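You operate a simulated robot arm through the tools that you are given. There is no shell and no other tool. Be economical: measure what you need, move in short steps, check, and stop when the job is done.

You run a simulated robot arm. Do the job below in one go: nothing can be reset, and whatever is moved stays where it is left.

JOB
Fetch the white nest from the top of the check bench and set it on top of the blue reel there. Then take the yellow wiping pad on the top of the check bench and put it away on the top of the parts bench. Then put the finished white cap from the top of the check bench on the hopper table. Then open the right hopper lid. Keep to this order.

It is judged by the outcome, as a careful person would: the job done as asked, and still so three seconds after it is handed in. It fails if anything else is knocked over, pushed out of place, dropped, spilled or broken. A push-on lid holds only when it is set on centred and level and pressed home; a screw cap is set on level and turned clockwise until tight.

ROBOT AND FRAMES
A 7-joint arm with a fingered hand on a trunk, on a base that drives. Base frame: it is fixed to the floor where the robot stands at the start and does not move with it; the origin is under the middle of the robot, x ahead of it, y to its left, z up; the surface under the hand at the start is at about z = 860. Units: mm, rad, N and s.
With the tool pointing down near the work surface it reaches from about 120 to 720 mm from the robot's upright axis, wherever it stands. Its first joint turns from -2.897 to 2.897 rad. Places, roughly: blue reel (8x8x8 cm) [800, -100, 900]; finished white cap (4x4x5 cm) [500, -800, 900]; hopper table [1000, 2300, 700]; right hopper lid [600, 2300, 1000]; top of the parts bench [-1500, -1100, 900]; white nest [750, 0, 750]; yellow wiping pad (7x5x4 cm) [700, -700, 900]. Payload 4 kg.
Tool frame: the origin (TCP) lies between the finger pads and is the grasp point; the fingertips stand 28 mm ahead of it; z points along the fingers, y is the line along which they close. Largest opening 168 mm; the body of the gripper starts 79 mm behind the TCP. The gripper is a hand of 4 fingers: y runs from the thumb to the fingers, the wrist lies at [0, 0, -249] in the tool frame, and closing takes about 1.5 s.
Orientation is that of the tool frame in the base frame, as [roll, pitch, yaw] about the fixed x, y, z axes, in that order (R = Rz(yaw) Ry(pitch) Rx(roll)). With the fingers straight down and closing along the base's y, the tool's x points along the base's -x, its y along +y and its z along -z.

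CONTROLS
- The arm moves only by the tool send_rows. Its argument "plan" is a list that holds one entry, the list of rows, each a list of 7 numbers: the turn, a rotation vector about the tool's x, y, z in rad, then the shift along the tool's x, y, z in m, then the finger opening in m, from 0 to 0.168. In form: [[[ax, ay, az, dx, dy, dz, grip], ...]]. A call has 1 to 10 rows; each row shifts and turns the commanded pose from where the row before left it, along the tool's axes as they then stand. A row lasts 0.2 s, in which the tool goes at most 50 mm and 0.15 rad; a call with a longer step from one row to the next is refused whole, and so is a gripper value outside its range. Where a pose cannot be reached the arm comes as near as it can. A force on the tool above 40 N (or 10 N above the force at the start of the call, whichever is more), or a blocked arm, ends the call early, and 0.2 s more pass. Each finger travels about 153 mm/s and halts on what it meets, pressing with about 23 N; the grip force reading is that of the motor and also rises with nothing between the fingers. The clock runs only during rows and for 0.2 s after the last one: add rows that do not move to give the fingers time. It gives the time, the measured TCP pose, the force on the tool (base axes), the opening and the grip force at its end, in the units of the frame above (readings bear some noise), with the torque about the TCP (base axes, N m) and any sound that the robot's microphone picked up, and new pictures: "views" is both (left out), scene, wrist or none.
- Cameras (640 x 400 px; columns grow to the right, rows downward): "scene" is now at [11.3, 113.4, 1415]; the picture's right is [-0.52, -0.86, 0.00], its down [-0.44, 0.27, -0.85] and it looks along [0.73, -0.44, -0.52] (base axes); focal length 274 px, centre (320, 200). "wrist" rides on the gripper at [60, -60, -110] in the tool frame; the picture's right is [0.71, 0.71, 0.00], its down [-0.56, 0.56, -0.61] and it looks along [-0.43, 0.43, 0.79] (tool axes); focal length 265 px, centre (320, 200). There is no depth. A picture from a camera that has moved, and an enlarged one, comes with that camera's place and axes in the base frame and with its lens. The place of the scene camera against the robot may be out by one fixed shift of up to 12 mm in any direction.
- lift_body(by): slides the trunk up (or, below 0, down) by that many mm; the arm and the scene camera ride with it, the base frame stays. It gives what a move gives, with no picture.
- roll_base(legs): drives the robot by 1 to 6 legs, each [ahead, turn to the left] in mm and rad, along the robot's own axes; the way and the turn of a leg run together, so that a leg with both is an arc; at most 1500 mm and 3.142 rad a leg. The arm and the cameras ride along, it lands a little off, and it stops where it bumps. It gives what a move gives, and a new picture of the scene camera.
- hand_shape(shape): the hand has 4 fingers and takes this shape, open, in about a second: jaw (thumb against the fingers, like two jaws); tri (thumb and two fingers); tip (a fingertip pinch); poke (one finger out to press); point (the index stretched); flat (the hand flat); cup (the hand cupped); fist (a fist). The gripper value then closes the fingers along that shape, each until it touches; the sizes above hold for jaw. It gives what a move gives, with no picture.
- turn_head(pan, tilt): turns the head with the scene camera to pan (to the left, within 2.705 rad either way) and tilt (down, from -0.506 to 1.204), counted from straight ahead of the robot. It gives what a move gives, and a new picture of the scene camera.
- inspect(camera, box): a new picture of the part [left, top, right, bottom] of that camera's present view, enlarged. The clock stands still meanwhile.
- close_job(): hands the job in; it is judged then, once.

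Work in short steps. Places have to be worked out from the pictures, the camera data and where the tool is seen: move nearer, look again, correct. Check each grasp and each placing, and mend what went wrong. You have 165 turns and 260 pictures in all, those below and enlarged ones among them. Open the gripper and draw the arm clear of the work before you hand the job in, unless the task says otherwise; then end with one line.

The tools are called after "Request:" by a JSON object that holds its "op" and its "data". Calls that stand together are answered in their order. send_rows: Moves the arm, as the interface text tells. Its arguments: {"type":"object","properties":{"plan":{"type":"array","items":{"type":"array","items":{"type":"array","items":{"type":"number"}}}},"views":{"type":"string","enum":["both","scene","wrist","none"]}},"required":["plan"]} The other tools are called the same way: lift_body (by) slides the trunk up or down; hand_shape (shape) gives the hand a shape; roll_base (legs) drives the base; turn_head (pan, tilt) turns the head that bears the scene camera; inspect (camera, box) takes an enlarged picture of a part of a camera's view; close_job () hands the job in.

At the start:

```text
time: 0.0
ee_pos: [396.2, -237.2, 1081.0]
tool_rot: [3.141, 0.001, -3.137]
contact_force: [1.1, 0.5, 0.0]
wrist_torque: [0.01, 0.0, -0.01]
gripper_width: 167.9
grip_force: 0.0
shape: jaw
trunk travel left (down, up): [-409.0, 181.0]
robot x, y, heading: [-1.3, 0.8, -0.001]
head pan, tilt: [-0.543, 0.545]
```

scene: 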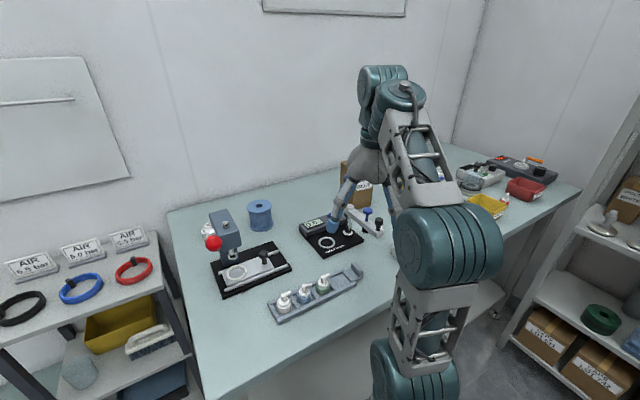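
wrist: 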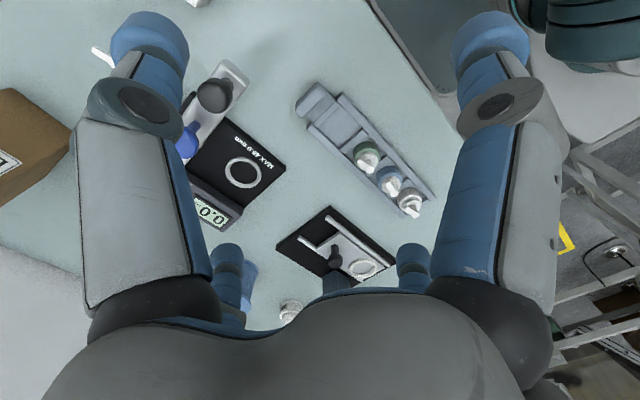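

I start by looking closely at the reel area and the right part of the bench.

Request:
{"op": "inspect", "data": {"camera": "scene", "box": [180, 170, 400, 330]}}

Request:
{"op": "turn_head", "data": {"pan": -1.1, "tilt": 0.6}}

```text
2.50 times, centred on (290, 250) of scene
camera zoom: at [11.3, 113.4, 1415.0], right [-0.52, -0.86, 0.0], down [-0.44, 0.27, -0.85], along [0.73, -0.44, -0.52], focal length 686 px, centre (395, 75)
```

zoom: 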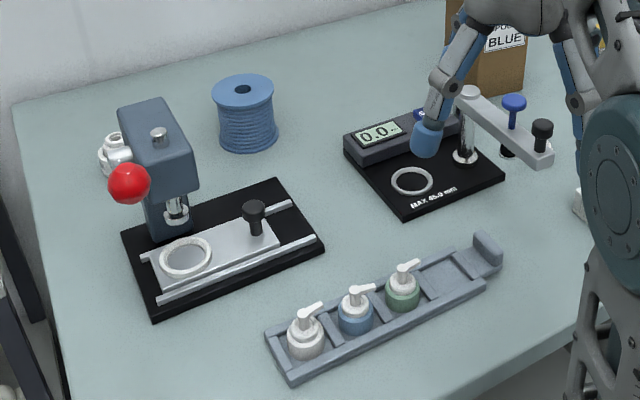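

```text
time: 1.0
ee_pos: [395.5, -236.5, 1082.3]
tool_rot: [3.141, 0.001, -3.135]
contact_force: [0.0, -0.6, -1.3]
wrist_torque: [-0.04, 0.0, -0.02]
gripper_width: 168.0
grip_force: 0.1
shape: jaw
trunk travel left (down, up): [-409.0, 181.0]
robot x, y, heading: [-1.7, 1.6, -0.001]
head pan, tilt: [-1.1, 0.6]
camera scene: at [-25.5, 81.1, 1410.1], right [-0.89, -0.45, 0.0], down [-0.26, 0.5, -0.83], along [0.38, -0.73, -0.56], focal length 274 px, centre (320, 200)
```

scene: 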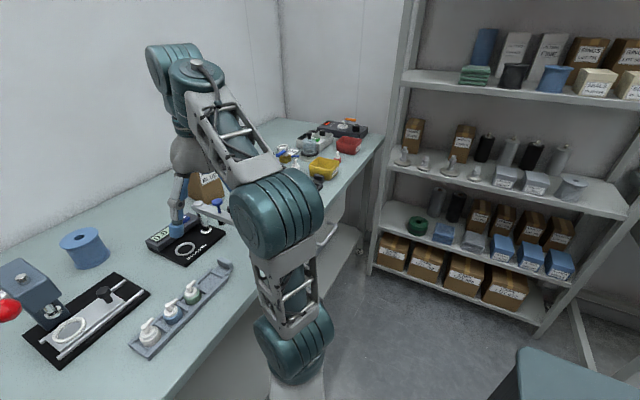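

The white thing behind the press looks a candidate for the nest; I look closer at it from this head position's neighbours.

Request:
{"op": "turn_head", "data": {"pan": -0.2, "tilt": 0.6}}

Request:
{"op": "inspect", "data": {"camera": "scene", "box": [250, 120, 410, 220]}}

Request:
{"op": "inspect", "data": {"camera": "wrist", "box": [240, 200, 420, 320]}}

```text
time: 2.2
ee_pos: [396.5, -235.3, 1082.0]
tool_rot: [3.141, 0.0, -3.136]
contact_force: [-0.8, -0.6, 0.4]
wrist_torque: [0.0, 0.04, 0.04]
gripper_width: 167.8
grip_force: 0.0
shape: jaw
trunk travel left (down, up): [-409.0, 181.0]
robot x, y, heading: [-0.8, -0.9, -0.001]
head pan, tilt: [-0.201, 0.6]
camera scene: at [20.9, 142.2, 1410.1], right [-0.2, -0.98, 0.0], down [-0.55, 0.11, -0.83], along [0.81, -0.17, -0.56], focal length 274 px, centre (320, 200)
```

scene: 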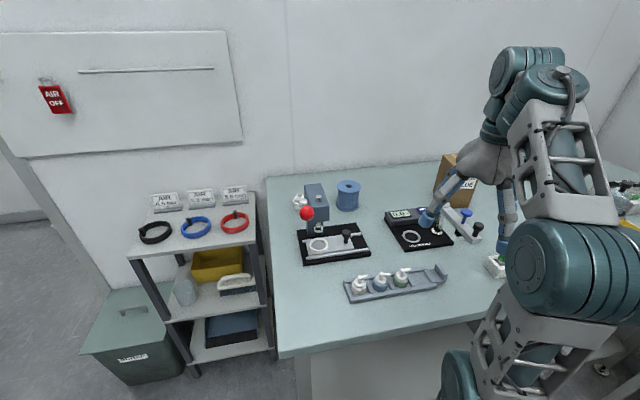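

```text
4.00 times, centred on (330, 170) of scene
camera zoom: at [20.9, 142.2, 1410.1], right [-0.2, -0.98, 0.0], down [-0.55, 0.11, -0.83], along [0.81, -0.17, -0.56], focal length 1097 px, centre (280, 320)
```

zoom: 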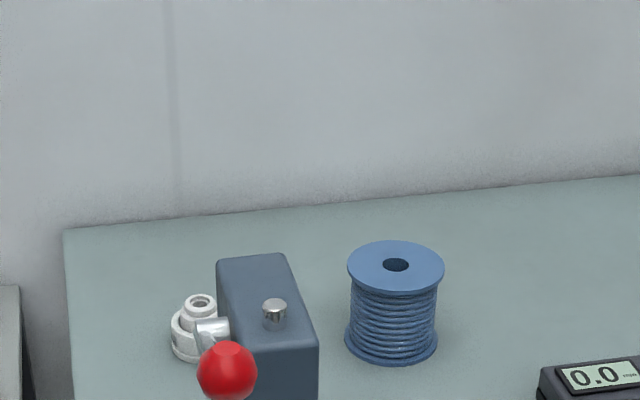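

```text
3.33 times, centred on (330, 260) of wrist
camera zoom: at [336.3, -297.2, 1190.5], right [-0.71, 0.7, 0.0], down [0.56, 0.56, 0.61], along [0.43, 0.44, -0.79], focal length 885 px, centre (287, 0)
```

zoom: 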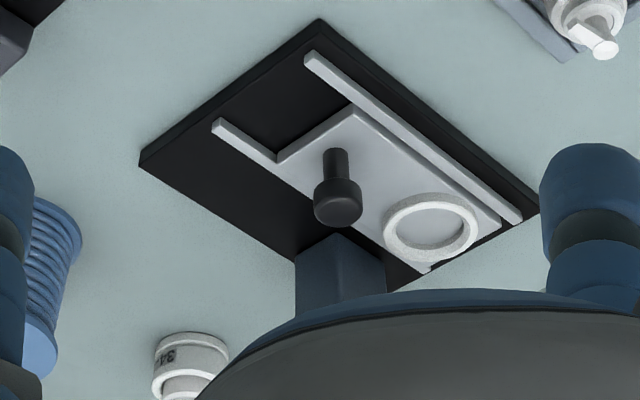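

The nest is the stepped white piece behind the press, about (775, 57). It is beyond vertical reach, so I check the clearance between the base and the bench front.

Request:
{"op": "turn_head", "data": {"pan": 0.35, "tilt": 1.2}}

```text
time: 3.2
ee_pos: [396.9, -235.8, 1081.1]
tool_rot: [-3.141, 0.001, -3.137]
contact_force: [-0.5, 0.1, 1.2]
wrist_torque: [-0.03, 0.0, -0.03]
gripper_width: 168.0
grip_force: 0.2
shape: jaw
trunk travel left (down, up): [-409.0, 181.0]
robot x, y, heading: [-1.7, 2.4, -0.005]
head pan, tilt: [0.351, 1.201]
camera scene: at [-13.1, 179.1, 1365.5], right [0.34, -0.94, 0.0], down [-0.88, -0.32, -0.36], along [0.34, 0.12, -0.93], focal length 274 px, centre (320, 200)
```

scene: 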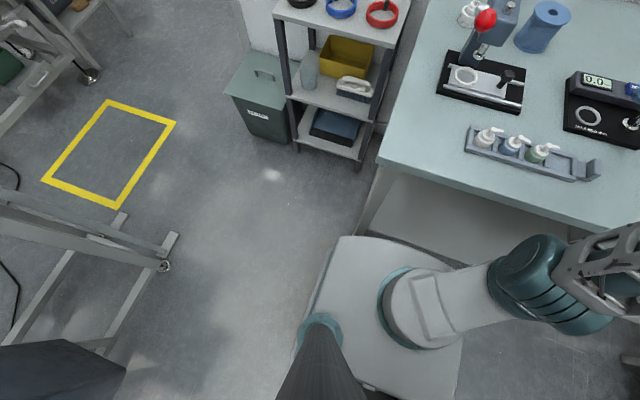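

There is room to roll forward about 100 mm (base stays low, shelf under the bench is recessed). I drive 90 mm ahead.

Request:
{"op": "roll_base", "data": {"legs": [[90, 0]]}}

Request:
{"op": "turn_head", "data": {"pan": -0.1, "tilt": 0.7}}

```text
time: 4.3
ee_pos: [487.4, -236.2, 1082.2]
tool_rot: [-3.141, 0.0, -3.136]
contact_force: [0.4, 0.0, -0.5]
wrist_torque: [-0.04, -0.05, 0.03]
gripper_width: 167.9
grip_force: 0.2
shape: jaw
trunk travel left (down, up): [-409.0, 181.0]
robot x, y, heading: [88.1, 1.0, -0.005]
head pan, tilt: [0.351, 1.201]
camera scene: at [77.1, 179.1, 1365.5], right [0.34, -0.94, 0.0], down [-0.88, -0.32, -0.36], along [0.34, 0.12, -0.93], focal length 274 px, centre (320, 200)
```

scene: 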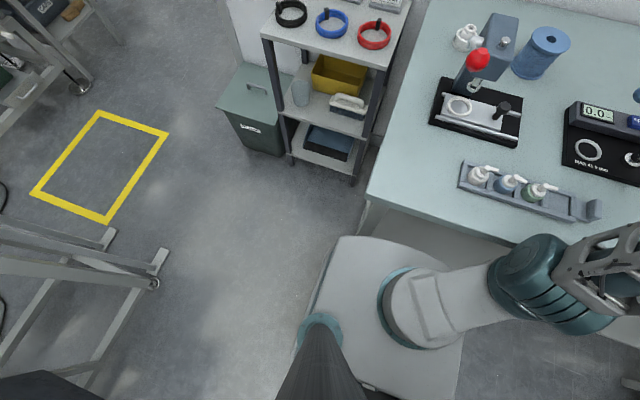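

```text
time: 5.2
ee_pos: [486.8, -236.1, 1081.3]
tool_rot: [3.141, -0.001, -3.137]
contact_force: [-0.3, -0.5, -1.3]
wrist_torque: [-0.01, 0.02, 0.02]
gripper_width: 168.0
grip_force: 0.0
shape: jaw
trunk travel left (down, up): [-409.0, 181.0]
robot x, y, heading: [92.8, -1.0, -0.001]
head pan, tilt: [-0.099, 0.7]
camera scene: at [109.0, 151.5, 1401.4], right [-0.1, -1.0, 0.0], down [-0.64, 0.06, -0.76], along [0.76, -0.07, -0.64], focal length 274 px, centre (320, 200)
```

scene: 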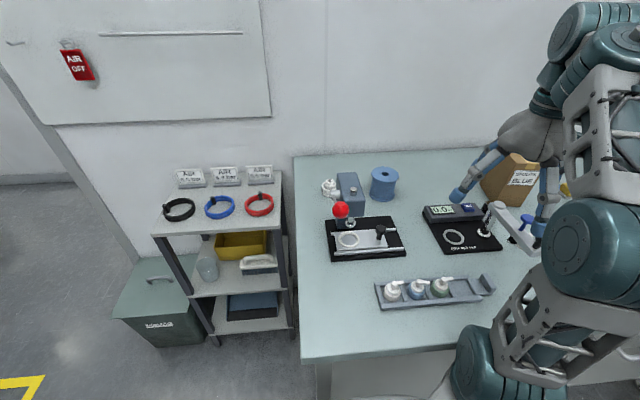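

I move the hand up and toward a point where the wrist camera looks at the nest.

Request:
{"op": "send_rows", "data": {"plan": [[[0, 0, 0, -0.03, 0.031, -0.008, 0.168], [0, 0, 0, -0.03, 0.031, -0.008, 0.168], [0, 0, 0, -0.03, 0.031, -0.008, 0.168], [0, 0, 0, -0.03, 0.031, -0.008, 0.168], [0, 0, 0, -0.03, 0.031, -0.008, 0.168]]]}}

```text
time: 6.2
ee_pos: [610.1, -105.4, 1094.2]
tool_rot: [-3.113, 0.079, -3.135]
contact_force: [-0.5, -0.7, 0.9]
wrist_torque: [0.02, -0.03, 0.0]
gripper_width: 168.1
grip_force: 0.0
shape: jaw
out of reach, approached as far as the arm can: row 2, 3, 4, 5
trunk travel left (down, up): [-409.0, 181.0]
robot x, y, heading: [86.6, 2.4, -0.002]
head pan, tilt: [-0.099, 0.7]
stopped in row 5: the arm was blocked; the commanded pose is now the measured one
camera scene: at [6.1, 151.1, 1413.7], right [-0.1, -0.99, -0.01], down [-0.58, 0.07, -0.81], along [0.81, -0.08, -0.59], focal length 274 px, centre (320, 200)
camera wrist: at [541.3, -163.5, 1198.9], right [-0.71, 0.7, -0.08], down [0.5, 0.58, 0.64], along [0.49, 0.41, -0.76], focal length 265 px, centre (320, 200)
```

scene: 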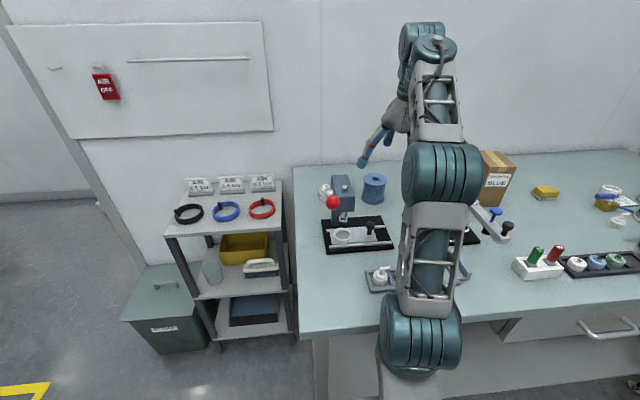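
wrist: 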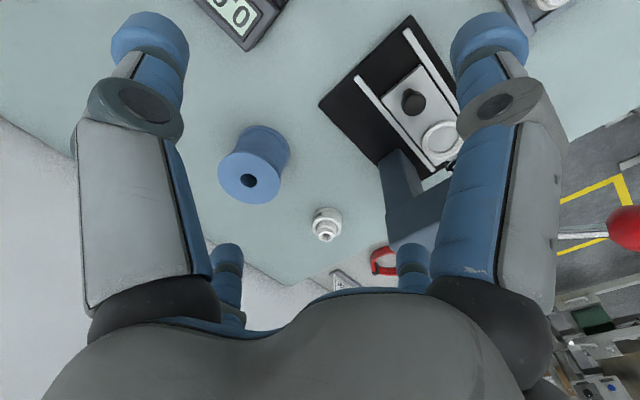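

The arm hits its reach limit at this height. The nest is seen near (323,225) in the wrist view; I raise the trunk so the shoulder is higher and the reach near the bench grows.

Request:
{"op": "lift_body", "data": {"by": 120}}

```text
time: 6.5
ee_pos: [651.6, -100.7, 1076.4]
tool_rot: [-3.098, 0.1, -3.132]
contact_force: [-0.4, 0.2, 0.7]
wrist_torque: [-0.02, -0.04, 0.02]
gripper_width: 168.2
grip_force: 0.0
shape: jaw
trunk travel left (down, up): [-412.0, 178.0]
robot x, y, heading: [83.1, 1.6, -0.004]
head pan, tilt: [-0.099, 0.7]
stopped: the arm was blocked; the commanded pose is now the measured one
```

The trunk was blocked; I look at the state before going on.

Request:
{"op": "turn_head", "data": {"pan": -0.4, "tilt": 0.95}}

```text
time: 7.3
ee_pos: [650.1, -100.2, 1077.4]
tool_rot: [-3.1, 0.096, -3.133]
contact_force: [-0.2, 0.6, 0.0]
wrist_torque: [-0.02, -0.02, -0.02]
gripper_width: 168.1
grip_force: 0.0
shape: jaw
trunk travel left (down, up): [-412.0, 178.0]
robot x, y, heading: [89.2, -0.4, -0.002]
head pan, tilt: [-0.4, 0.949]
camera scene: at [-11.0, 131.1, 1393.0], right [-0.39, -0.92, -0.03], down [-0.7, 0.32, -0.64], along [0.59, -0.23, -0.77], focal length 274 px, centre (320, 200)
```

scene: 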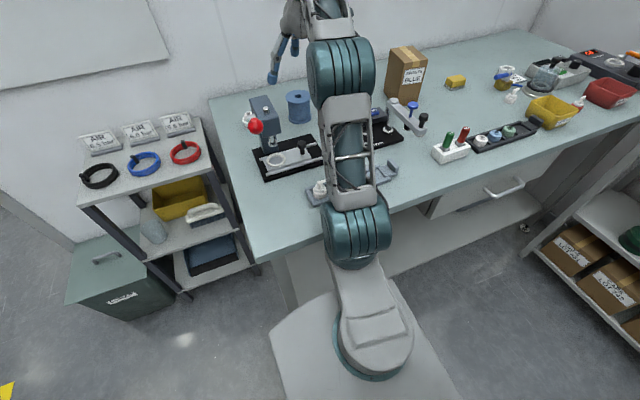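

The shoulder joint seems pressed near the bench edge, tilting the robot. I draw the hand back and up to release it.

Request:
{"op": "send_rows", "data": {"plan": [[[0, 0, 0, 0.03, -0.02, -0.02, 0.168], [0, 0, 0, 0.03, -0.02, -0.01, 0.168], [0, 0, 0, 0.03, -0.02, 0, 0.168], [0, 0, 0, 0.03, -0.02, 0, 0.168], [0, 0, 0, 0.03, -0.02, 0, 0.168]]]}}

```text
time: 7.7
ee_pos: [675.7, -94.7, 1063.4]
tool_rot: [-3.083, 0.101, -3.12]
contact_force: [-0.4, 1.0, 1.1]
wrist_torque: [-0.01, -0.07, 0.0]
gripper_width: 167.8
grip_force: 0.0
shape: jaw
trunk travel left (down, up): [-412.0, 178.0]
robot x, y, heading: [82.9, -1.3, 0.001]
head pan, tilt: [-0.4, 0.949]
stopped in row 1: the arm was blocked; the commanded pose is now the measured one
camera scene: at [-10.4, 133.0, 1392.8], right [-0.39, -0.92, -0.03], down [-0.71, 0.32, -0.63], along [0.59, -0.23, -0.77], focal length 274 px, centre (320, 200)
camera wrist: at [604.7, -152.3, 1168.5], right [-0.71, 0.69, -0.11], down [0.49, 0.6, 0.63], along [0.51, 0.4, -0.77], focal length 265 px, centre (320, 200)
```

scene: 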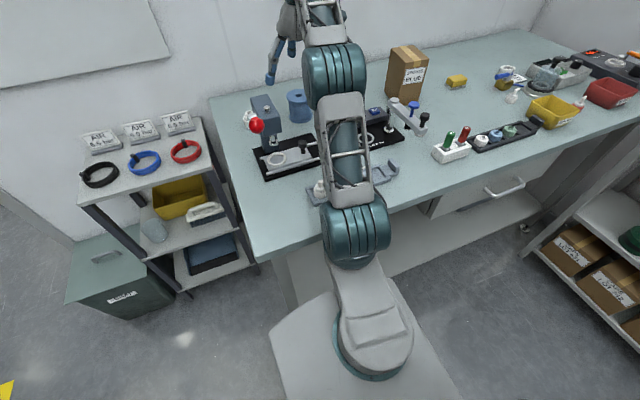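
wrist: 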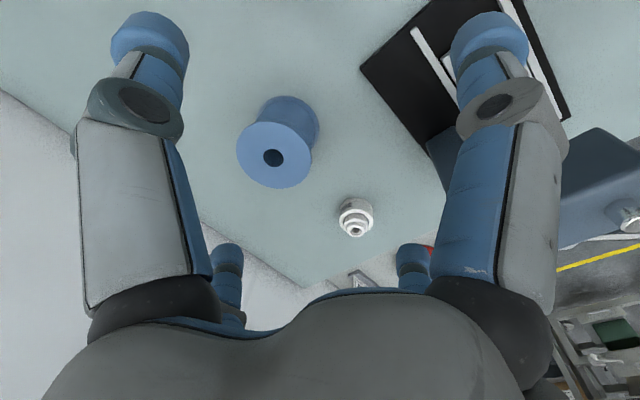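

Arm stays blocked with the robot tipped back slightly; the cleanest release is to roll the base back.

Request:
{"op": "roll_base", "data": {"legs": [[-100, 0]]}}

```text
time: 8.4
ee_pos: [719.9, -90.6, 994.8]
tool_rot: [-3.079, 0.045, -3.123]
contact_force: [-0.3, -0.4, 1.5]
wrist_torque: [-0.01, -0.04, -0.01]
gripper_width: 167.9
grip_force: 0.1
shape: jaw
trunk travel left (down, up): [-412.0, 178.0]
robot x, y, heading: [74.3, 4.9, -0.003]
head pan, tilt: [-0.4, 0.949]
stopped in leg 1: the robot was blocked; the commanded pose is now the measured one
camera scene: at [-3.9, 131.3, 1391.6], right [-0.39, -0.92, -0.02], down [-0.71, 0.32, -0.63], along [0.58, -0.23, -0.78], focal length 274 px, centre (320, 200)
```

scene: 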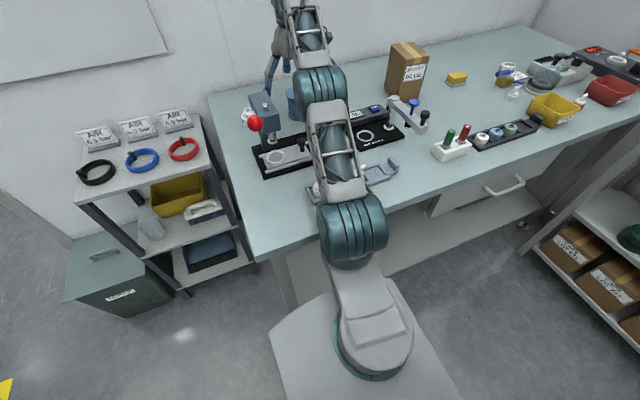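

The arm sags each time. I first try a small pure upward step of the hand to see whether it responds.

Request:
{"op": "send_rows", "data": {"plan": [[[0, 0, 0, 0, 0, -0.04, 0.168], [0, 0, 0, 0, 0, -0.04, 0.168]]], "views": "wrist"}}

```text
time: 8.7
ee_pos: [742.2, -86.5, 944.3]
tool_rot: [-3.081, 0.021, -3.123]
contact_force: [-0.6, 0.5, 2.1]
wrist_torque: [0.05, -0.08, 0.01]
gripper_width: 167.9
grip_force: 0.1
shape: jaw
out of reach, approached as far as the arm can: row 1
trunk travel left (down, up): [-412.0, 178.0]
robot x, y, heading: [72.6, -2.7, -0.005]
head pan, tilt: [-0.4, 0.949]
stopped in row 1: the arm was blocked; the commanded pose is now the measured one
camera wrist: at [681.2, -142.0, 1056.3], right [-0.72, 0.69, -0.06], down [0.53, 0.6, 0.59], along [0.44, 0.39, -0.81], focal length 265 px, centre (320, 200)
```

wrist: 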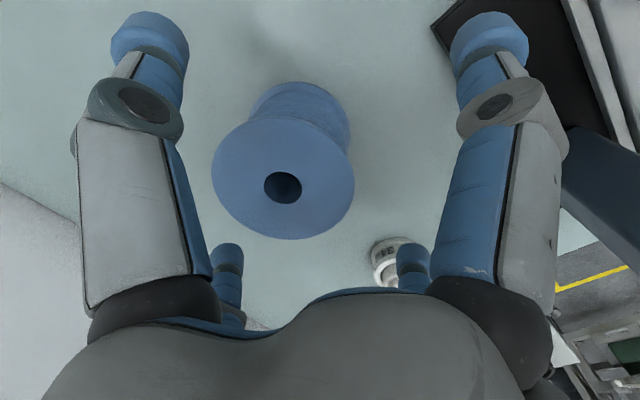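

The hand dropped as the robot settles back level; fingers straddle the reel. I now retract the hand gently back and up in one small step.

Request:
{"op": "send_rows", "data": {"plan": [[[0, 0, 0, 0.02, 0, -0.02, 0.168]]], "views": "scene"}}

```text
time: 9.2
ee_pos: [745.4, -95.1, 930.9]
tool_rot: [-3.069, 0.01, 3.137]
contact_force: [-1.0, -1.3, 3.6]
wrist_torque: [0.08, -0.08, 0.02]
gripper_width: 167.9
grip_force: 0.0
shape: jaw
trunk travel left (down, up): [-412.0, 178.0]
robot x, y, heading: [69.8, -0.9, -0.01]
head pan, tilt: [-0.4, 0.949]
stopped in row 1: the arm was blocked; the commanded pose is now the measured one
camera scene: at [-0.1, 133.2, 1390.4], right [-0.4, -0.92, -0.02], down [-0.71, 0.32, -0.62], along [0.58, -0.23, -0.78], focal length 274 px, centre (320, 200)
```

scene: 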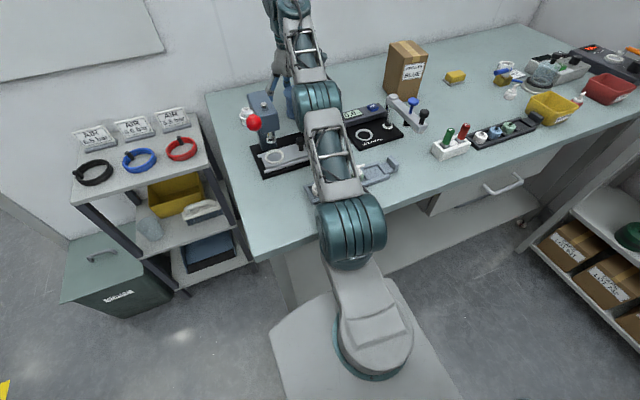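

The robot is still tipped with the shoulder against the bench edge; the base crept back. I try rolling back again, in a short leg.

Request:
{"op": "roll_base", "data": {"legs": [[-40, 0]]}}

```text
time: 9.9
ee_pos: [758.4, -100.7, 881.9]
tool_rot: [-3.071, 0.027, 3.116]
contact_force: [61.5, -30.7, 175.6]
wrist_torque: [5.85, 11.32, 0.77]
gripper_width: 166.7
grip_force: 0.1
shape: jaw
trunk travel left (down, up): [-412.0, 178.0]
robot x, y, heading: [64.4, -2.9, -0.016]
head pan, tilt: [-0.4, 0.949]
stopped in leg 1: the robot was blocked; the commanded pose is now the measured one
camera scene: at [-9.2, 130.7, 1394.2], right [-0.4, -0.91, -0.02], down [-0.71, 0.33, -0.62], along [0.58, -0.24, -0.78], focal length 274 px, centre (320, 200)
```

scene: 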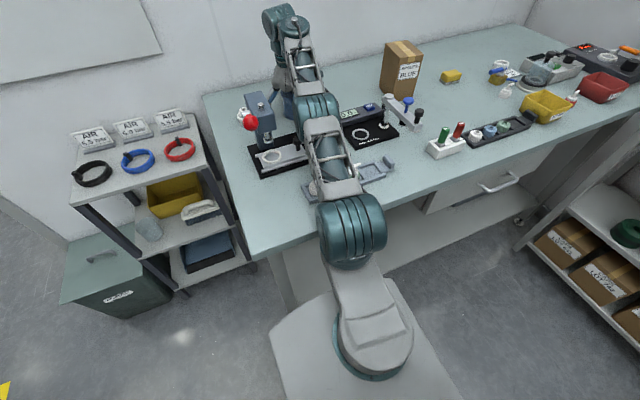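

The fingertips now rest on the bench around the reel. I check the wrist view.

Request:
{"op": "inspect", "data": {"camera": "wrist", "box": [0, 0, 640, 400]}}

Request:
{"op": "inspect", "data": {"camera": "scene", "box": [230, 60, 430, 260]}}

```text
1.00 times, centred on (320, 200) of wrist (not enlarged: the box is as wide or as high as the picture)
camera zoom: at [694.3, -152.3, 992.8], right [-0.69, 0.72, -0.07], down [0.56, 0.59, 0.59], along [0.47, 0.37, -0.81], focal length 265 px, centre (320, 200)
```

zoom: 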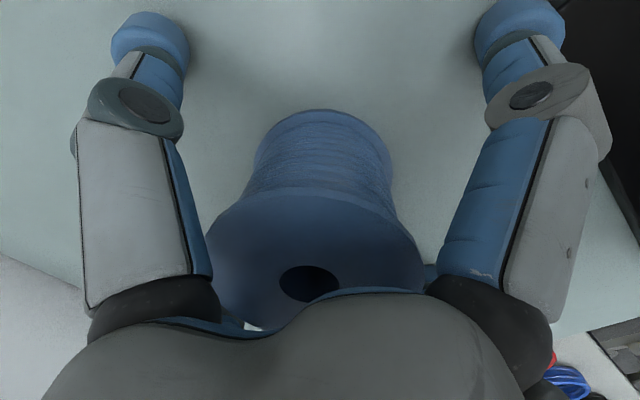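

```text
2.00 times, centred on (330, 160) of scene
camera zoom: at [-9.2, 130.7, 1394.2], right [-0.4, -0.91, -0.02], down [-0.71, 0.33, -0.62], along [0.58, -0.24, -0.78], focal length 549 px, centre (300, 280)
```

zoom: 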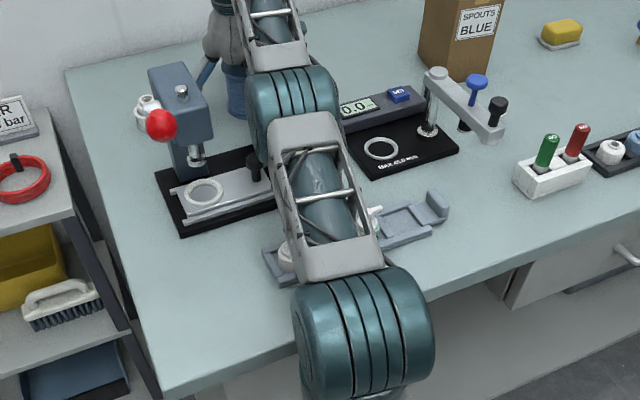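

The reel still stands. With the hand resting, I command it up firmly.

Request:
{"op": "send_rows", "data": {"plan": [[[0, 0, 0, 0.0, 0, -0.05, 0.168], [0, 0, 0, 0.0, 0, -0.05, 0.168]]], "views": "scene"}}

```text
time: 10.7
ee_pos: [753.5, -83.1, 889.0]
tool_rot: [-3.074, -0.031, 3.134]
contact_force: [69.5, -21.7, 143.5]
wrist_torque: [2.51, 11.29, 0.95]
gripper_width: 166.2
grip_force: 0.1
shape: jaw
out of reach, approached as far as the arm can: row 1, 2
trunk travel left (down, up): [-412.0, 178.0]
robot x, y, heading: [63.7, -2.4, -0.013]
head pan, tilt: [-0.4, 0.949]
stopped in row 2: the arm was blocked; the commanded pose is now the measured one
camera scene: at [7.6, 131.3, 1390.0], right [-0.4, -0.92, -0.02], down [-0.72, 0.33, -0.61], along [0.57, -0.23, -0.79], focal length 274 px, centre (320, 200)
```

scene: 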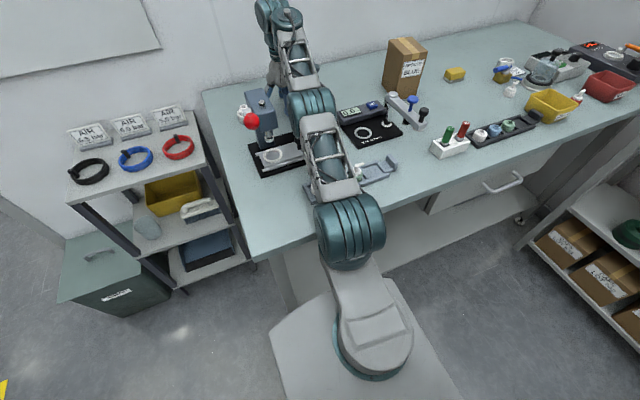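

It responds a little. Now back with some up.

Request:
{"op": "send_rows", "data": {"plan": [[[0, 0, 0, 0.045, 0, -0.015, 0.168], [0, 0, 0, 0.02, 0, -0.02, 0.168]]], "views": "none"}}

Request:
{"op": "roll_base", "data": {"legs": [[-30, 0]]}}

```text
time: 11.1
ee_pos: [739.1, -74.7, 884.3]
tool_rot: [-3.075, -0.061, 3.137]
contact_force: [36.3, -15.7, 137.8]
wrist_torque: [3.78, 4.08, 0.82]
gripper_width: 167.2
grip_force: 0.1
shape: jaw
trunk travel left (down, up): [-412.0, 178.0]
robot x, y, heading: [62.1, 0.4, -0.009]
head pan, tilt: [-0.4, 0.949]
stopped in row 2: the arm was blocked; the commanded pose is now the measured one
```

```text
time: 11.8
ee_pos: [751.6, -73.6, 881.8]
tool_rot: [-3.066, 0.04, 3.14]
contact_force: [108.7, -23.1, 228.8]
wrist_torque: [2.04, 23.91, 3.36]
gripper_width: 167.7
grip_force: 0.1
shape: jaw
trunk travel left (down, up): [-412.0, 178.0]
robot x, y, heading: [61.5, -1.7, -0.017]
head pan, tilt: [-0.4, 0.949]
stopped in leg 1: the force on the tool passed its limit at 168 N (the readings are from after the stop); the commanded pose is now the measured one
camera scene: at [-26.6, 132.0, 1394.8], right [-0.4, -0.91, -0.03], down [-0.7, 0.33, -0.63], along [0.58, -0.24, -0.78], focal length 274 px, centre (320, 200)
```

scene: 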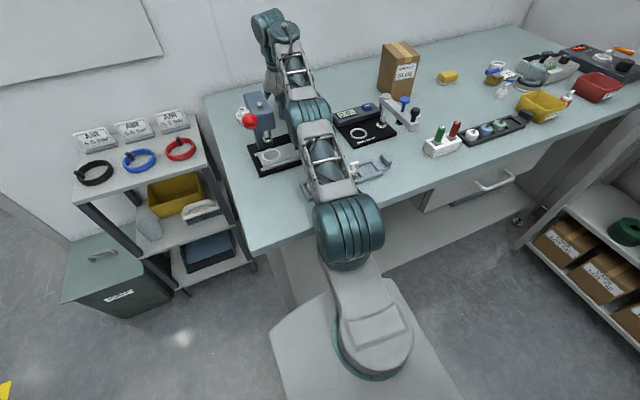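

Rolling back only presses the hand down more. I keep to hand motions: straight back and up at full rate.

Request:
{"op": "send_rows", "data": {"plan": [[[0, 0, 0, 0.035, 0, -0.035, 0.168], [0, 0, 0, 0.035, 0, -0.035, 0.168], [0, 0, 0, 0.035, 0, -0.035, 0.168], [0, 0, 0, 0.035, 0, -0.035, 0.168]]], "views": "none"}}

```text
time: 12.1
ee_pos: [757.1, -75.1, 875.9]
tool_rot: [-3.073, 0.024, 3.127]
contact_force: [121.2, -23.7, 193.3]
wrist_torque: [2.83, 15.63, 1.13]
gripper_width: 168.1
grip_force: 0.1
shape: jaw
trunk travel left (down, up): [-412.0, 178.0]
robot x, y, heading: [61.7, 1.4, -0.022]
head pan, tilt: [-0.4, 0.949]
stopped in row 1: the arm was blocked; the commanded pose is now the measured one
```

I look at the base and shoulder from above to understand the contact.

Request:
{"op": "turn_head", "data": {"pan": -0.3, "tilt": 1.2}}

Request:
{"op": "inspect", "data": {"camera": "scene", "box": [220, 60, 480, 320]}}

```text
time: 12.9
ee_pos: [756.6, -73.9, 877.4]
tool_rot: [-3.07, 0.011, 3.125]
contact_force: [64.8, -32.4, 203.2]
wrist_torque: [5.09, 9.06, 1.48]
gripper_width: 168.2
grip_force: 0.1
shape: jaw
trunk travel left (down, up): [-412.0, 178.0]
robot x, y, heading: [60.3, 0.2, -0.022]
head pan, tilt: [-0.3, 1.201]
camera scene: at [-21.6, 141.9, 1374.8], right [-0.31, -0.95, -0.02], down [-0.86, 0.29, -0.41], along [0.39, -0.11, -0.91], focal length 274 px, centre (320, 200)
```

scene: 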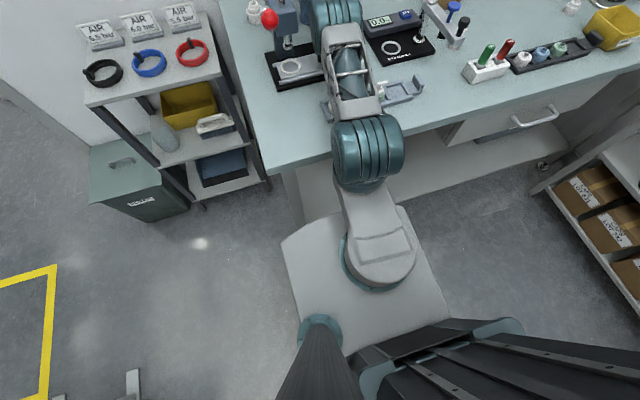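

```text
1.54 times, centred on (350, 190) of scene
camera zoom: at [-21.6, 141.9, 1374.8], right [-0.31, -0.95, -0.02], down [-0.86, 0.29, -0.41], along [0.39, -0.11, -0.91], focal length 422 px, centre (274, 215)
```

zoom: 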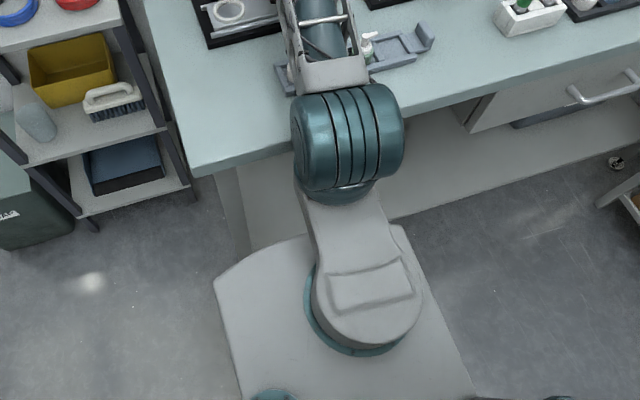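

The shoulder bears against the bench edge. I try lifting the trunk again in a small amount.

Request:
{"op": "lift_body", "data": {"by": 40}}

```text
time: 13.2
ee_pos: [763.8, -73.6, 878.4]
tool_rot: [-3.074, 0.088, 3.138]
contact_force: [104.6, -26.5, 226.2]
wrist_torque: [2.15, 26.06, 3.66]
gripper_width: 168.2
grip_force: 0.1
shape: jaw
trunk travel left (down, up): [-415.0, 175.0]
robot x, y, heading: [61.0, -0.7, -0.023]
head pan, tilt: [-0.3, 1.201]
stopped: the arm was blocked; the commanded pose is now the measured one
```

Each lift gains 3 mm, taking the shoulder off the edge; I repeat it a few times.

Request:
{"op": "lift_body", "data": {"by": 100}}

Request:
{"op": "lift_body", "data": {"by": 100}}

Request:
{"op": "lift_body", "data": {"by": 100}}

```text
time: 14.6
ee_pos: [800.6, -74.6, 928.6]
tool_rot: [-3.07, -0.05, 3.126]
contact_force: [0.7, 0.1, 0.2]
wrist_torque: [0.05, 0.02, -0.03]
gripper_width: 167.9
grip_force: 0.1
shape: jaw
trunk travel left (down, up): [-515.0, 75.0]
robot x, y, heading: [57.9, -0.2, -0.019]
head pan, tilt: [-0.3, 1.201]
```

```text
time: 15.7
ee_pos: [800.3, -74.3, 1004.8]
tool_rot: [-3.067, -0.048, 3.127]
contact_force: [0.3, 0.0, -0.2]
wrist_torque: [0.04, -0.03, 0.02]
gripper_width: 167.9
grip_force: 0.0
shape: jaw
out of reach, approached as far as the arm can: row 1
trunk travel left (down, up): [-590.0, 0.0]
robot x, y, heading: [57.8, -0.4, -0.019]
head pan, tilt: [-0.3, 1.201]
```

```text
time: 16.2
ee_pos: [800.1, -74.4, 1004.6]
tool_rot: [-3.067, -0.048, 3.121]
contact_force: [0.2, 0.3, 0.2]
wrist_torque: [-0.02, 0.02, 0.02]
gripper_width: 168.0
grip_force: 0.0
shape: jaw
out of reach, approached as far as the arm can: row 1
trunk travel left (down, up): [-590.0, 0.0]
robot x, y, heading: [61.5, 0.4, -0.019]
head pan, tilt: [-0.3, 1.201]
```

The lift freed it. Now I look at the state of the bench.

Request:
{"op": "turn_head", "data": {"pan": -0.3, "tilt": 0.8}}

Request:
{"op": "inspect", "data": {"camera": "wrist", "box": [0, 0, 640, 400]}}

```text
time: 17.1
ee_pos: [799.9, -75.9, 1005.9]
tool_rot: [-3.069, -0.049, 3.124]
contact_force: [-0.1, 0.5, 0.3]
wrist_torque: [0.01, 0.0, 0.02]
gripper_width: 167.9
grip_force: 0.0
shape: jaw
trunk travel left (down, up): [-590.0, 0.0]
robot x, y, heading: [58.5, 1.0, -0.015]
head pan, tilt: [-0.3, 0.799]
camera scene: at [73.4, 135.1, 1573.7], right [-0.31, -0.95, 0.0], down [-0.68, 0.23, -0.7], along [0.66, -0.22, -0.72], focal length 274 px, centre (320, 200)
```

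scene: 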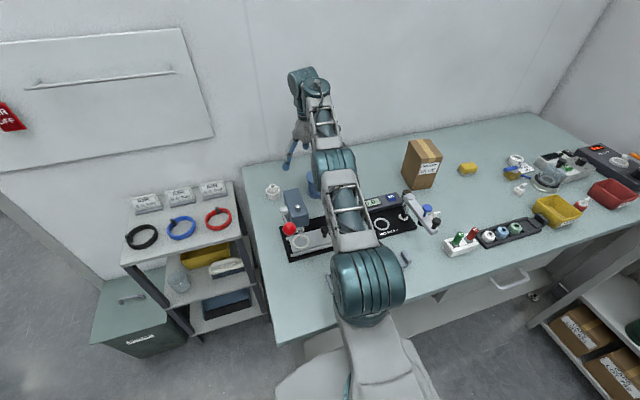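

```text
1.00 times, centred on (320, 200) of wrist (not enlarged: the box is as wide or as high as the picture)
camera zoom: at [744.5, -126.6, 1120.2], right [-0.7, 0.72, -0.02], down [0.6, 0.59, 0.54], along [0.4, 0.37, -0.84], focal length 265 px, centre (320, 200)
```

zoom: 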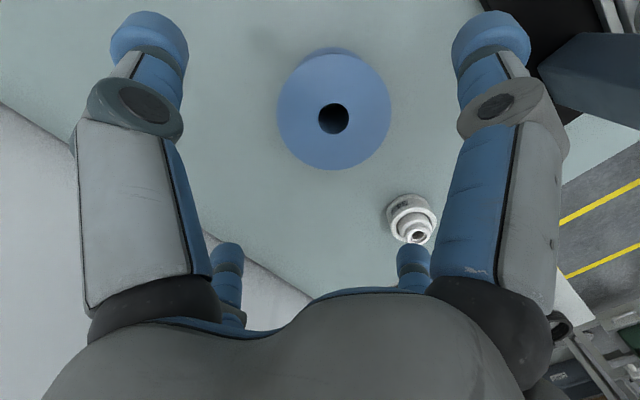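

Everything stands; robot level again at x≈58. I roll 30 mm forward (a position that was fine before) to bring the nest within vertical reach with the trunk high.

Request:
{"op": "roll_base", "data": {"legs": [[30, 0.015]]}}

Request:
{"op": "send_rows", "data": {"plan": [[[-0.072, -0.05, -0.018, 0.03, 0.02, 0, 0.168], [0, 0, 0, 0.03, 0.03, 0, 0.168], [0, 0, 0, 0.01, 0.03, 0, 0.168]]]}}

```text
time: 17.9
ee_pos: [832.1, -61.7, 1004.4]
tool_rot: [-3.068, -0.05, -3.14]
contact_force: [0.1, 0.7, 0.0]
wrist_torque: [-0.04, 0.01, -0.02]
gripper_width: 167.9
grip_force: 0.1
shape: jaw
trunk travel left (down, up): [-590.0, 0.0]
robot x, y, heading: [92.4, 0.4, -0.004]
head pan, tilt: [-0.3, 0.799]
camera scene: at [102.8, 135.5, 1573.6], right [-0.3, -0.95, 0.0], down [-0.68, 0.22, -0.7], along [0.66, -0.21, -0.72], focal length 274 px, centre (320, 200)
```

scene: 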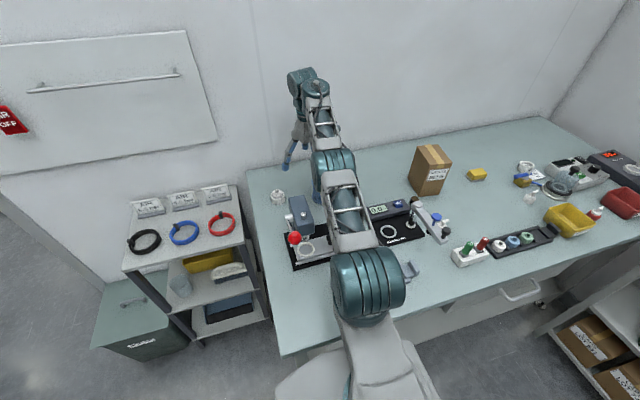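

```text
time: 18.7
ee_pos: [759.5, 11.2, 1006.7]
tool_rot: [3.139, 0.001, -3.128]
contact_force: [-0.8, 0.0, -0.5]
wrist_torque: [0.05, 0.0, -0.02]
gripper_width: 168.0
grip_force: 0.0
shape: jaw
trunk travel left (down, up): [-590.0, 0.0]
robot x, y, heading: [93.8, 2.5, -0.002]
head pan, tilt: [-0.3, 0.799]
camera scene: at [100.2, 134.2, 1573.6], right [-0.3, -0.95, 0.0], down [-0.68, 0.21, -0.7], along [0.67, -0.21, -0.72], focal length 274 px, centre (320, 200)
camera wrist: at [699.6, -50.8, 1114.4], right [-0.72, 0.7, 0.0], down [0.55, 0.56, 0.62], along [0.43, 0.44, -0.79], focal length 265 px, centre (320, 200)
```

scene: 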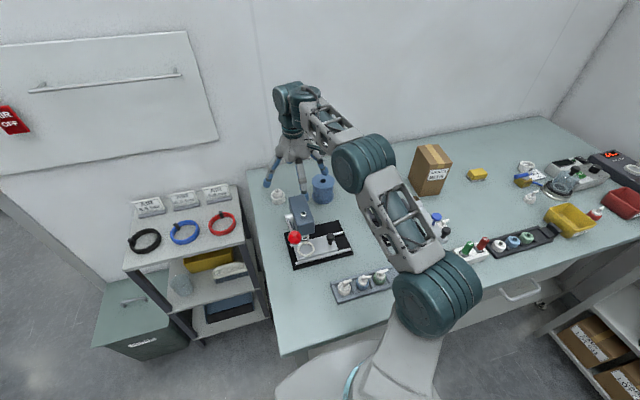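
wrist: 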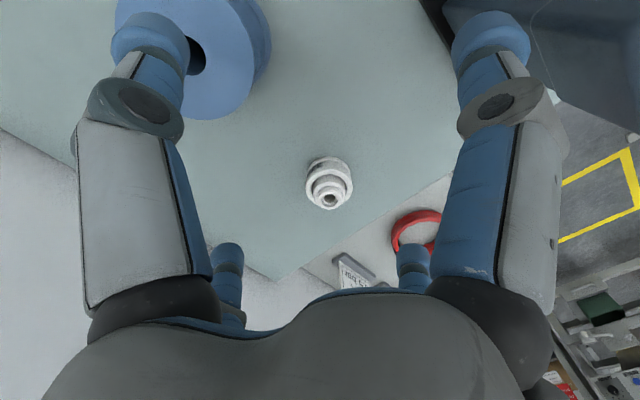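

Good view; I zoom on the nest to get its shape.

Request:
{"op": "inspect", "data": {"camera": "wrist", "box": [270, 130, 390, 230]}}

```text
4.00 times, centred on (330, 180) of wrist
camera zoom: at [699.6, -50.8, 1114.4], right [-0.72, 0.7, 0.0], down [0.55, 0.56, 0.62], along [0.43, 0.44, -0.79], focal length 1062 px, centre (280, 280)
```

zoom: 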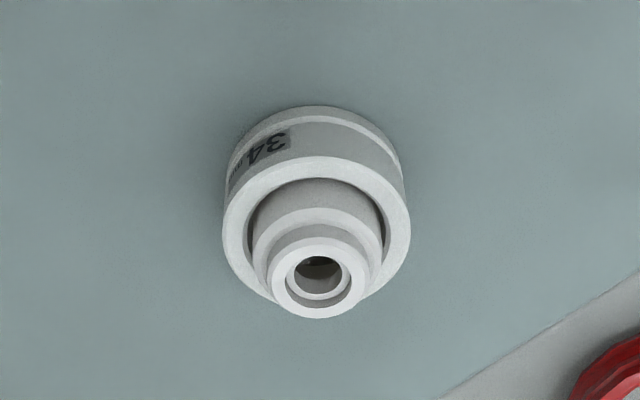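

The nest's outer ring is about 46 mm wide at (801, 65), with its top at about 915. I move over it, preset the opening to 100 mm and go down partway.

Request:
{"op": "send_rows", "data": {"plan": [[[0, 0, 0.013, -0.021, 0.027, 0, 0.12], [0, 0, 0, -0.021, 0.0265, 0, 0.1], [0, 0, 0, 0, 0, 0.035, 0.1], [0, 0, 0, 0, 0, 0.035, 0.1], [0, 0, 0, 0, 0, 0, 0.1]]], "views": "both"}}

```text
time: 19.9
ee_pos: [801.4, 69.6, 932.9]
tool_rot: [3.141, 0.001, -3.134]
contact_force: [-0.3, -0.3, 0.4]
wrist_torque: [-0.02, -0.01, 0.01]
gripper_width: 100.3
grip_force: 0.2
shape: jaw
trunk travel left (down, up): [-590.0, 0.0]
robot x, y, heading: [89.1, 1.2, -0.01]
head pan, tilt: [-0.3, 0.799]
camera scene: at [101.7, 134.8, 1573.8], right [-0.3, -0.95, 0.0], down [-0.68, 0.22, -0.7], along [0.66, -0.21, -0.72], focal length 274 px, centre (320, 200)
camera wrist: at [741.7, 8.3, 1041.9], right [-0.71, 0.7, 0.0], down [0.55, 0.56, 0.62], along [0.43, 0.44, -0.79], focal length 265 px, centre (320, 200)
```

scene: 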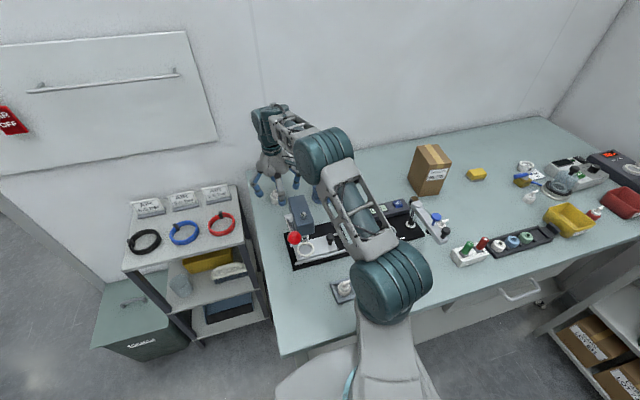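
wrist: 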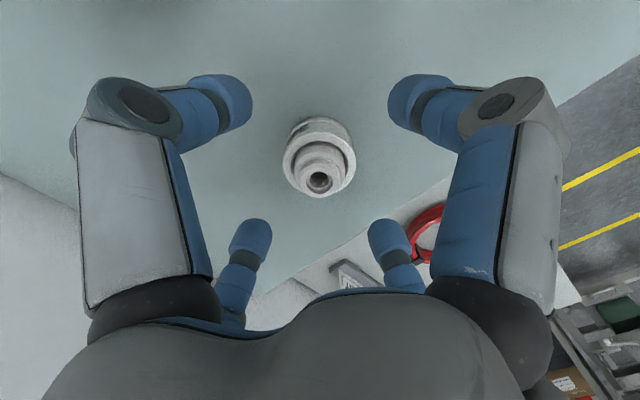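

The TCP is centred over the nest. I descend to z≈892.

Request:
{"op": "send_rows", "data": {"plan": [[[0, 0, 0, 0, 0, 0.02, 0.1], [0, 0, 0, 0, 0, 0.02, 0.1], [0, 0, 0, 0, 0, 0, 0.1]]], "views": "wrist"}}

```text
time: 20.7
ee_pos: [802.9, 70.7, 894.1]
tool_rot: [-3.141, 0.0, -3.133]
contact_force: [-0.3, -0.2, 0.0]
wrist_torque: [0.01, 0.0, 0.02]
gripper_width: 100.2
grip_force: 0.0
shape: jaw
trunk travel left (down, up): [-590.0, 0.0]
robot x, y, heading: [86.2, 1.9, -0.006]
head pan, tilt: [-0.3, 0.799]
camera wrist: at [743.1, 9.3, 1002.8], right [-0.71, 0.7, 0.0], down [0.55, 0.56, 0.61], along [0.43, 0.44, -0.79], focal length 265 px, centre (320, 200)
```

wrist: 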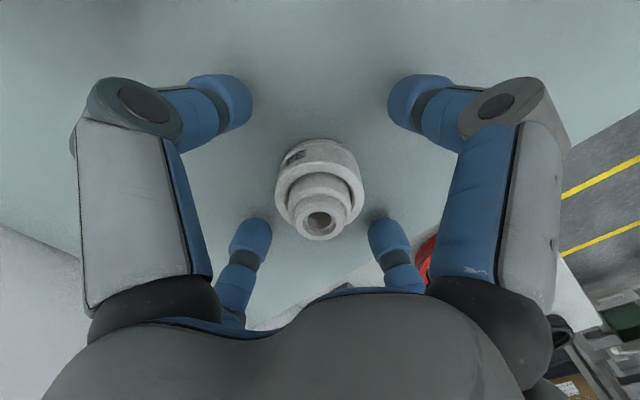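

Now I close on the ring.

Request:
{"op": "send_rows", "data": {"plan": [[[0, 0, 0, 0, 0, 0, 0.07], [0, 0, 0, 0, 0, 0, 0.04], [0, 0, 0, 0, 0, 0, 0.03], [0, 0, 0, 0, 0, 0, 0.03], [0, 0, 0, 0, 0, 0, 0.03], [0, 0, 0, 0, 0, 0, 0.03]]], "views": "wrist"}}

```text
time: 22.1
ee_pos: [804.4, 71.5, 893.4]
tool_rot: [-3.141, 0.0, -3.135]
contact_force: [-0.1, 0.6, 0.9]
wrist_torque: [-0.01, 0.02, -0.02]
gripper_width: 42.6
grip_force: 23.0
shape: jaw
trunk travel left (down, up): [-590.0, 0.0]
robot x, y, heading: [92.3, -0.5, -0.006]
head pan, tilt: [-0.3, 0.799]
camera wrist: at [743.1, 9.4, 1002.9], right [-0.71, 0.7, 0.0], down [0.55, 0.56, 0.61], along [0.43, 0.44, -0.79], focal length 265 px, centre (320, 200)
```

wrist: 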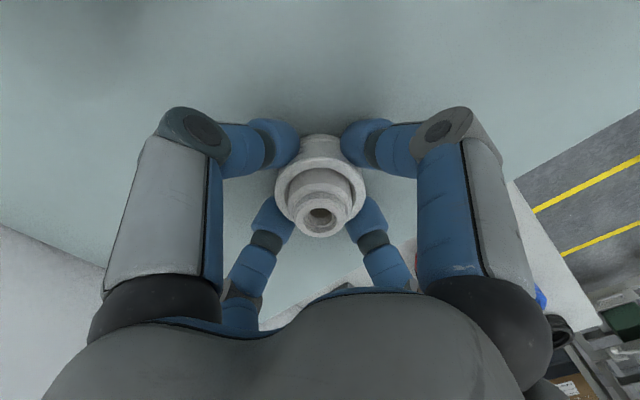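

Gripped at 43 mm. I lift 110 mm and check.

Request:
{"op": "send_rows", "data": {"plan": [[[0, 0, 0, 0, 0, -0.02, 0.03], [0, 0, 0, 0, 0, -0.03, 0.03], [0, 0, 0, 0, 0, -0.03, 0.03], [0, 0, 0, 0, 0, -0.03, 0.03], [0, 0, 0, 0, 0, 0, 0.03]]], "views": "both"}}

```text
time: 23.3
ee_pos: [800.7, 71.9, 1004.6]
tool_rot: [3.141, -0.001, -3.135]
contact_force: [0.3, -0.8, -1.0]
wrist_torque: [0.04, 0.0, 0.02]
gripper_width: 42.9
grip_force: 23.1
shape: jaw
trunk travel left (down, up): [-590.0, 0.0]
robot x, y, heading: [87.4, -0.1, -0.005]
head pan, tilt: [-0.3, 0.799]
camera scene: at [101.7, 135.1, 1573.7], right [-0.3, -0.95, 0.0], down [-0.68, 0.22, -0.7], along [0.66, -0.21, -0.72], focal length 274 px, centre (320, 200)
camera wrist: at [741.1, 9.4, 1114.0], right [-0.71, 0.7, 0.0], down [0.55, 0.56, 0.61], along [0.43, 0.44, -0.79], focal length 265 px, centre (320, 200)
```

scene: 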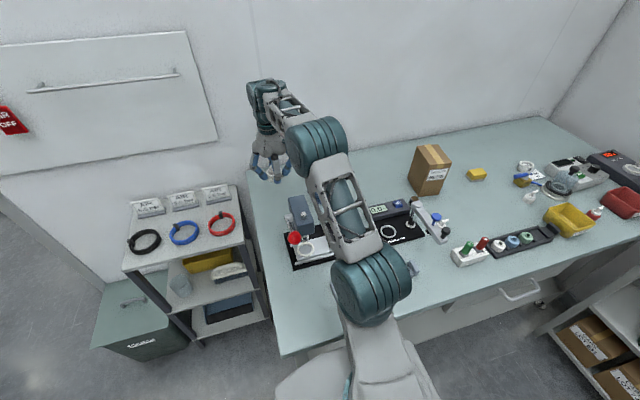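
wrist: 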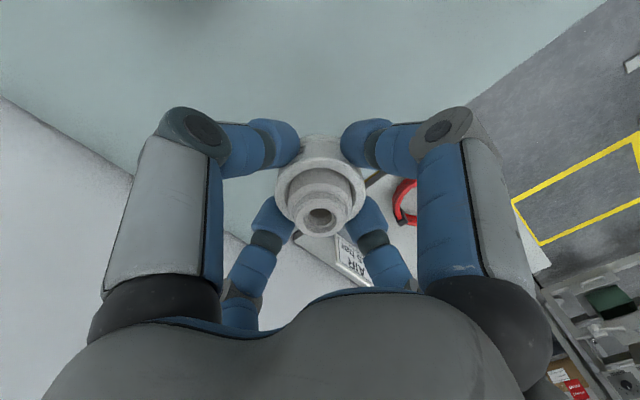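

Held well. I move toward the reel and pause short of it to measure its top.

Request:
{"op": "send_rows", "data": {"plan": [[[0, 0, 0, 0.009, -0.03, 0, 0.03], [0, 0, 0, 0.009, -0.03, 0, 0.03], [0, 0, 0, 0.009, -0.03, 0, 0.03], [0, 0, 0, 0, 0, 0, 0.03]]], "views": "wrist"}}

```text
time: 24.3
ee_pos: [774.7, -19.4, 1003.8]
tool_rot: [-3.141, -0.001, -3.135]
contact_force: [-0.1, 0.2, 0.0]
wrist_torque: [-0.02, -0.01, -0.02]
gripper_width: 42.4
grip_force: 23.3
shape: jaw
trunk travel left (down, up): [-590.0, 0.0]
robot x, y, heading: [87.1, -0.4, -0.001]
head pan, tilt: [-0.3, 0.799]
camera wrist: at [714.5, -80.9, 1112.6], right [-0.71, 0.7, 0.0], down [0.55, 0.56, 0.61], along [0.43, 0.44, -0.79], focal length 265 px, centre (320, 200)
```

wrist: 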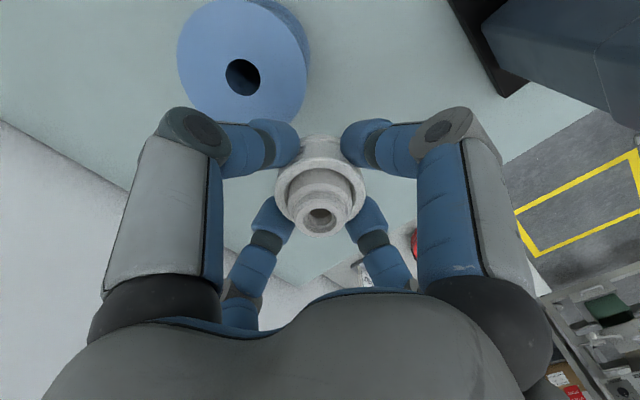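

Reel centre at about (776, -86). I move above it.

Request:
{"op": "send_rows", "data": {"plan": [[[0, 0, 0, -0.001, -0.033, 0, 0.03], [0, 0, 0, -0.001, -0.033, 0, 0.03], [0, 0, 0, 0, 0, 0, 0.03]]], "views": "both"}}

Request:
{"op": "inspect", "data": {"camera": "scene", "box": [260, 100, 380, 220]}}

```text
time: 25.1
ee_pos: [777.9, -84.1, 1002.9]
tool_rot: [3.141, 0.0, -3.134]
contact_force: [1.1, 1.1, -0.3]
wrist_torque: [-0.01, 0.02, -0.01]
gripper_width: 42.5
grip_force: 22.6
shape: jaw
trunk travel left (down, up): [-590.0, 0.0]
robot x, y, heading: [90.3, -2.7, -0.002]
head pan, tilt: [-0.3, 0.799]
camera scene: at [101.6, 135.1, 1573.7], right [-0.3, -0.95, 0.0], down [-0.68, 0.22, -0.7], along [0.66, -0.21, -0.72], focal length 274 px, centre (320, 200)
camera wrist: at [717.7, -146.1, 1111.7], right [-0.71, 0.7, 0.0], down [0.55, 0.56, 0.61], along [0.43, 0.44, -0.79], focal length 265 px, centre (320, 200)
```

scene: 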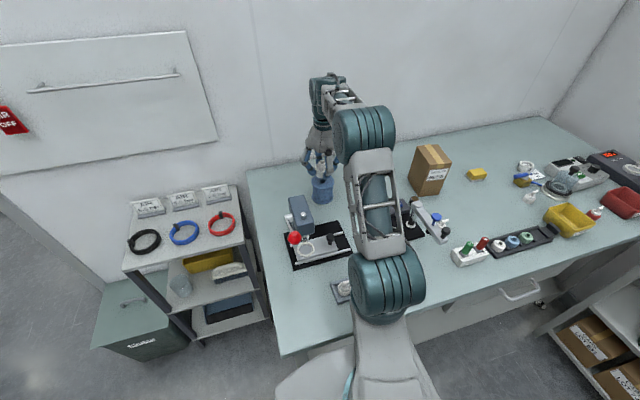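
wrist: 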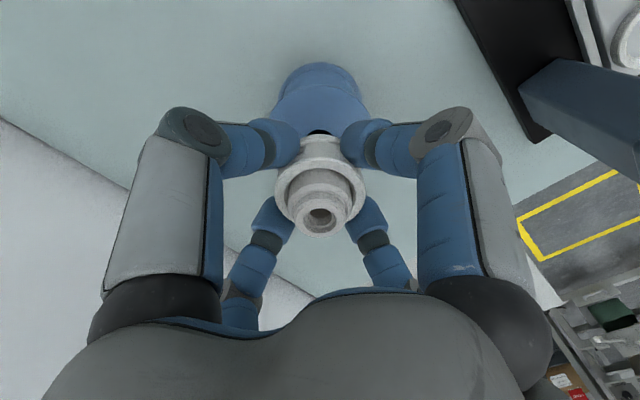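

```text
3.33 times, centred on (320, 160) of scene
camera zoom: at [101.6, 135.1, 1573.7], right [-0.3, -0.95, 0.0], down [-0.68, 0.22, -0.7], along [0.66, -0.21, -0.72], focal length 914 px, centre (320, 333)
```

zoom: 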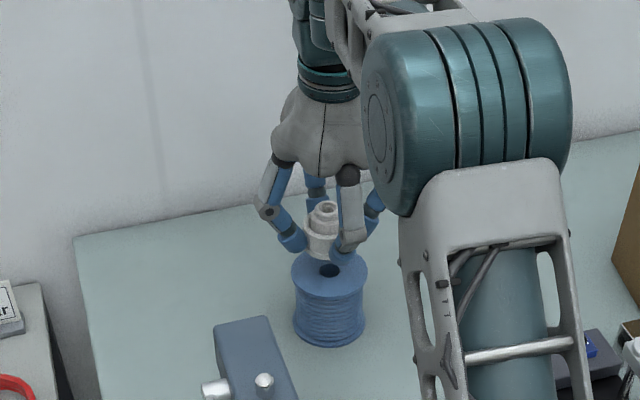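

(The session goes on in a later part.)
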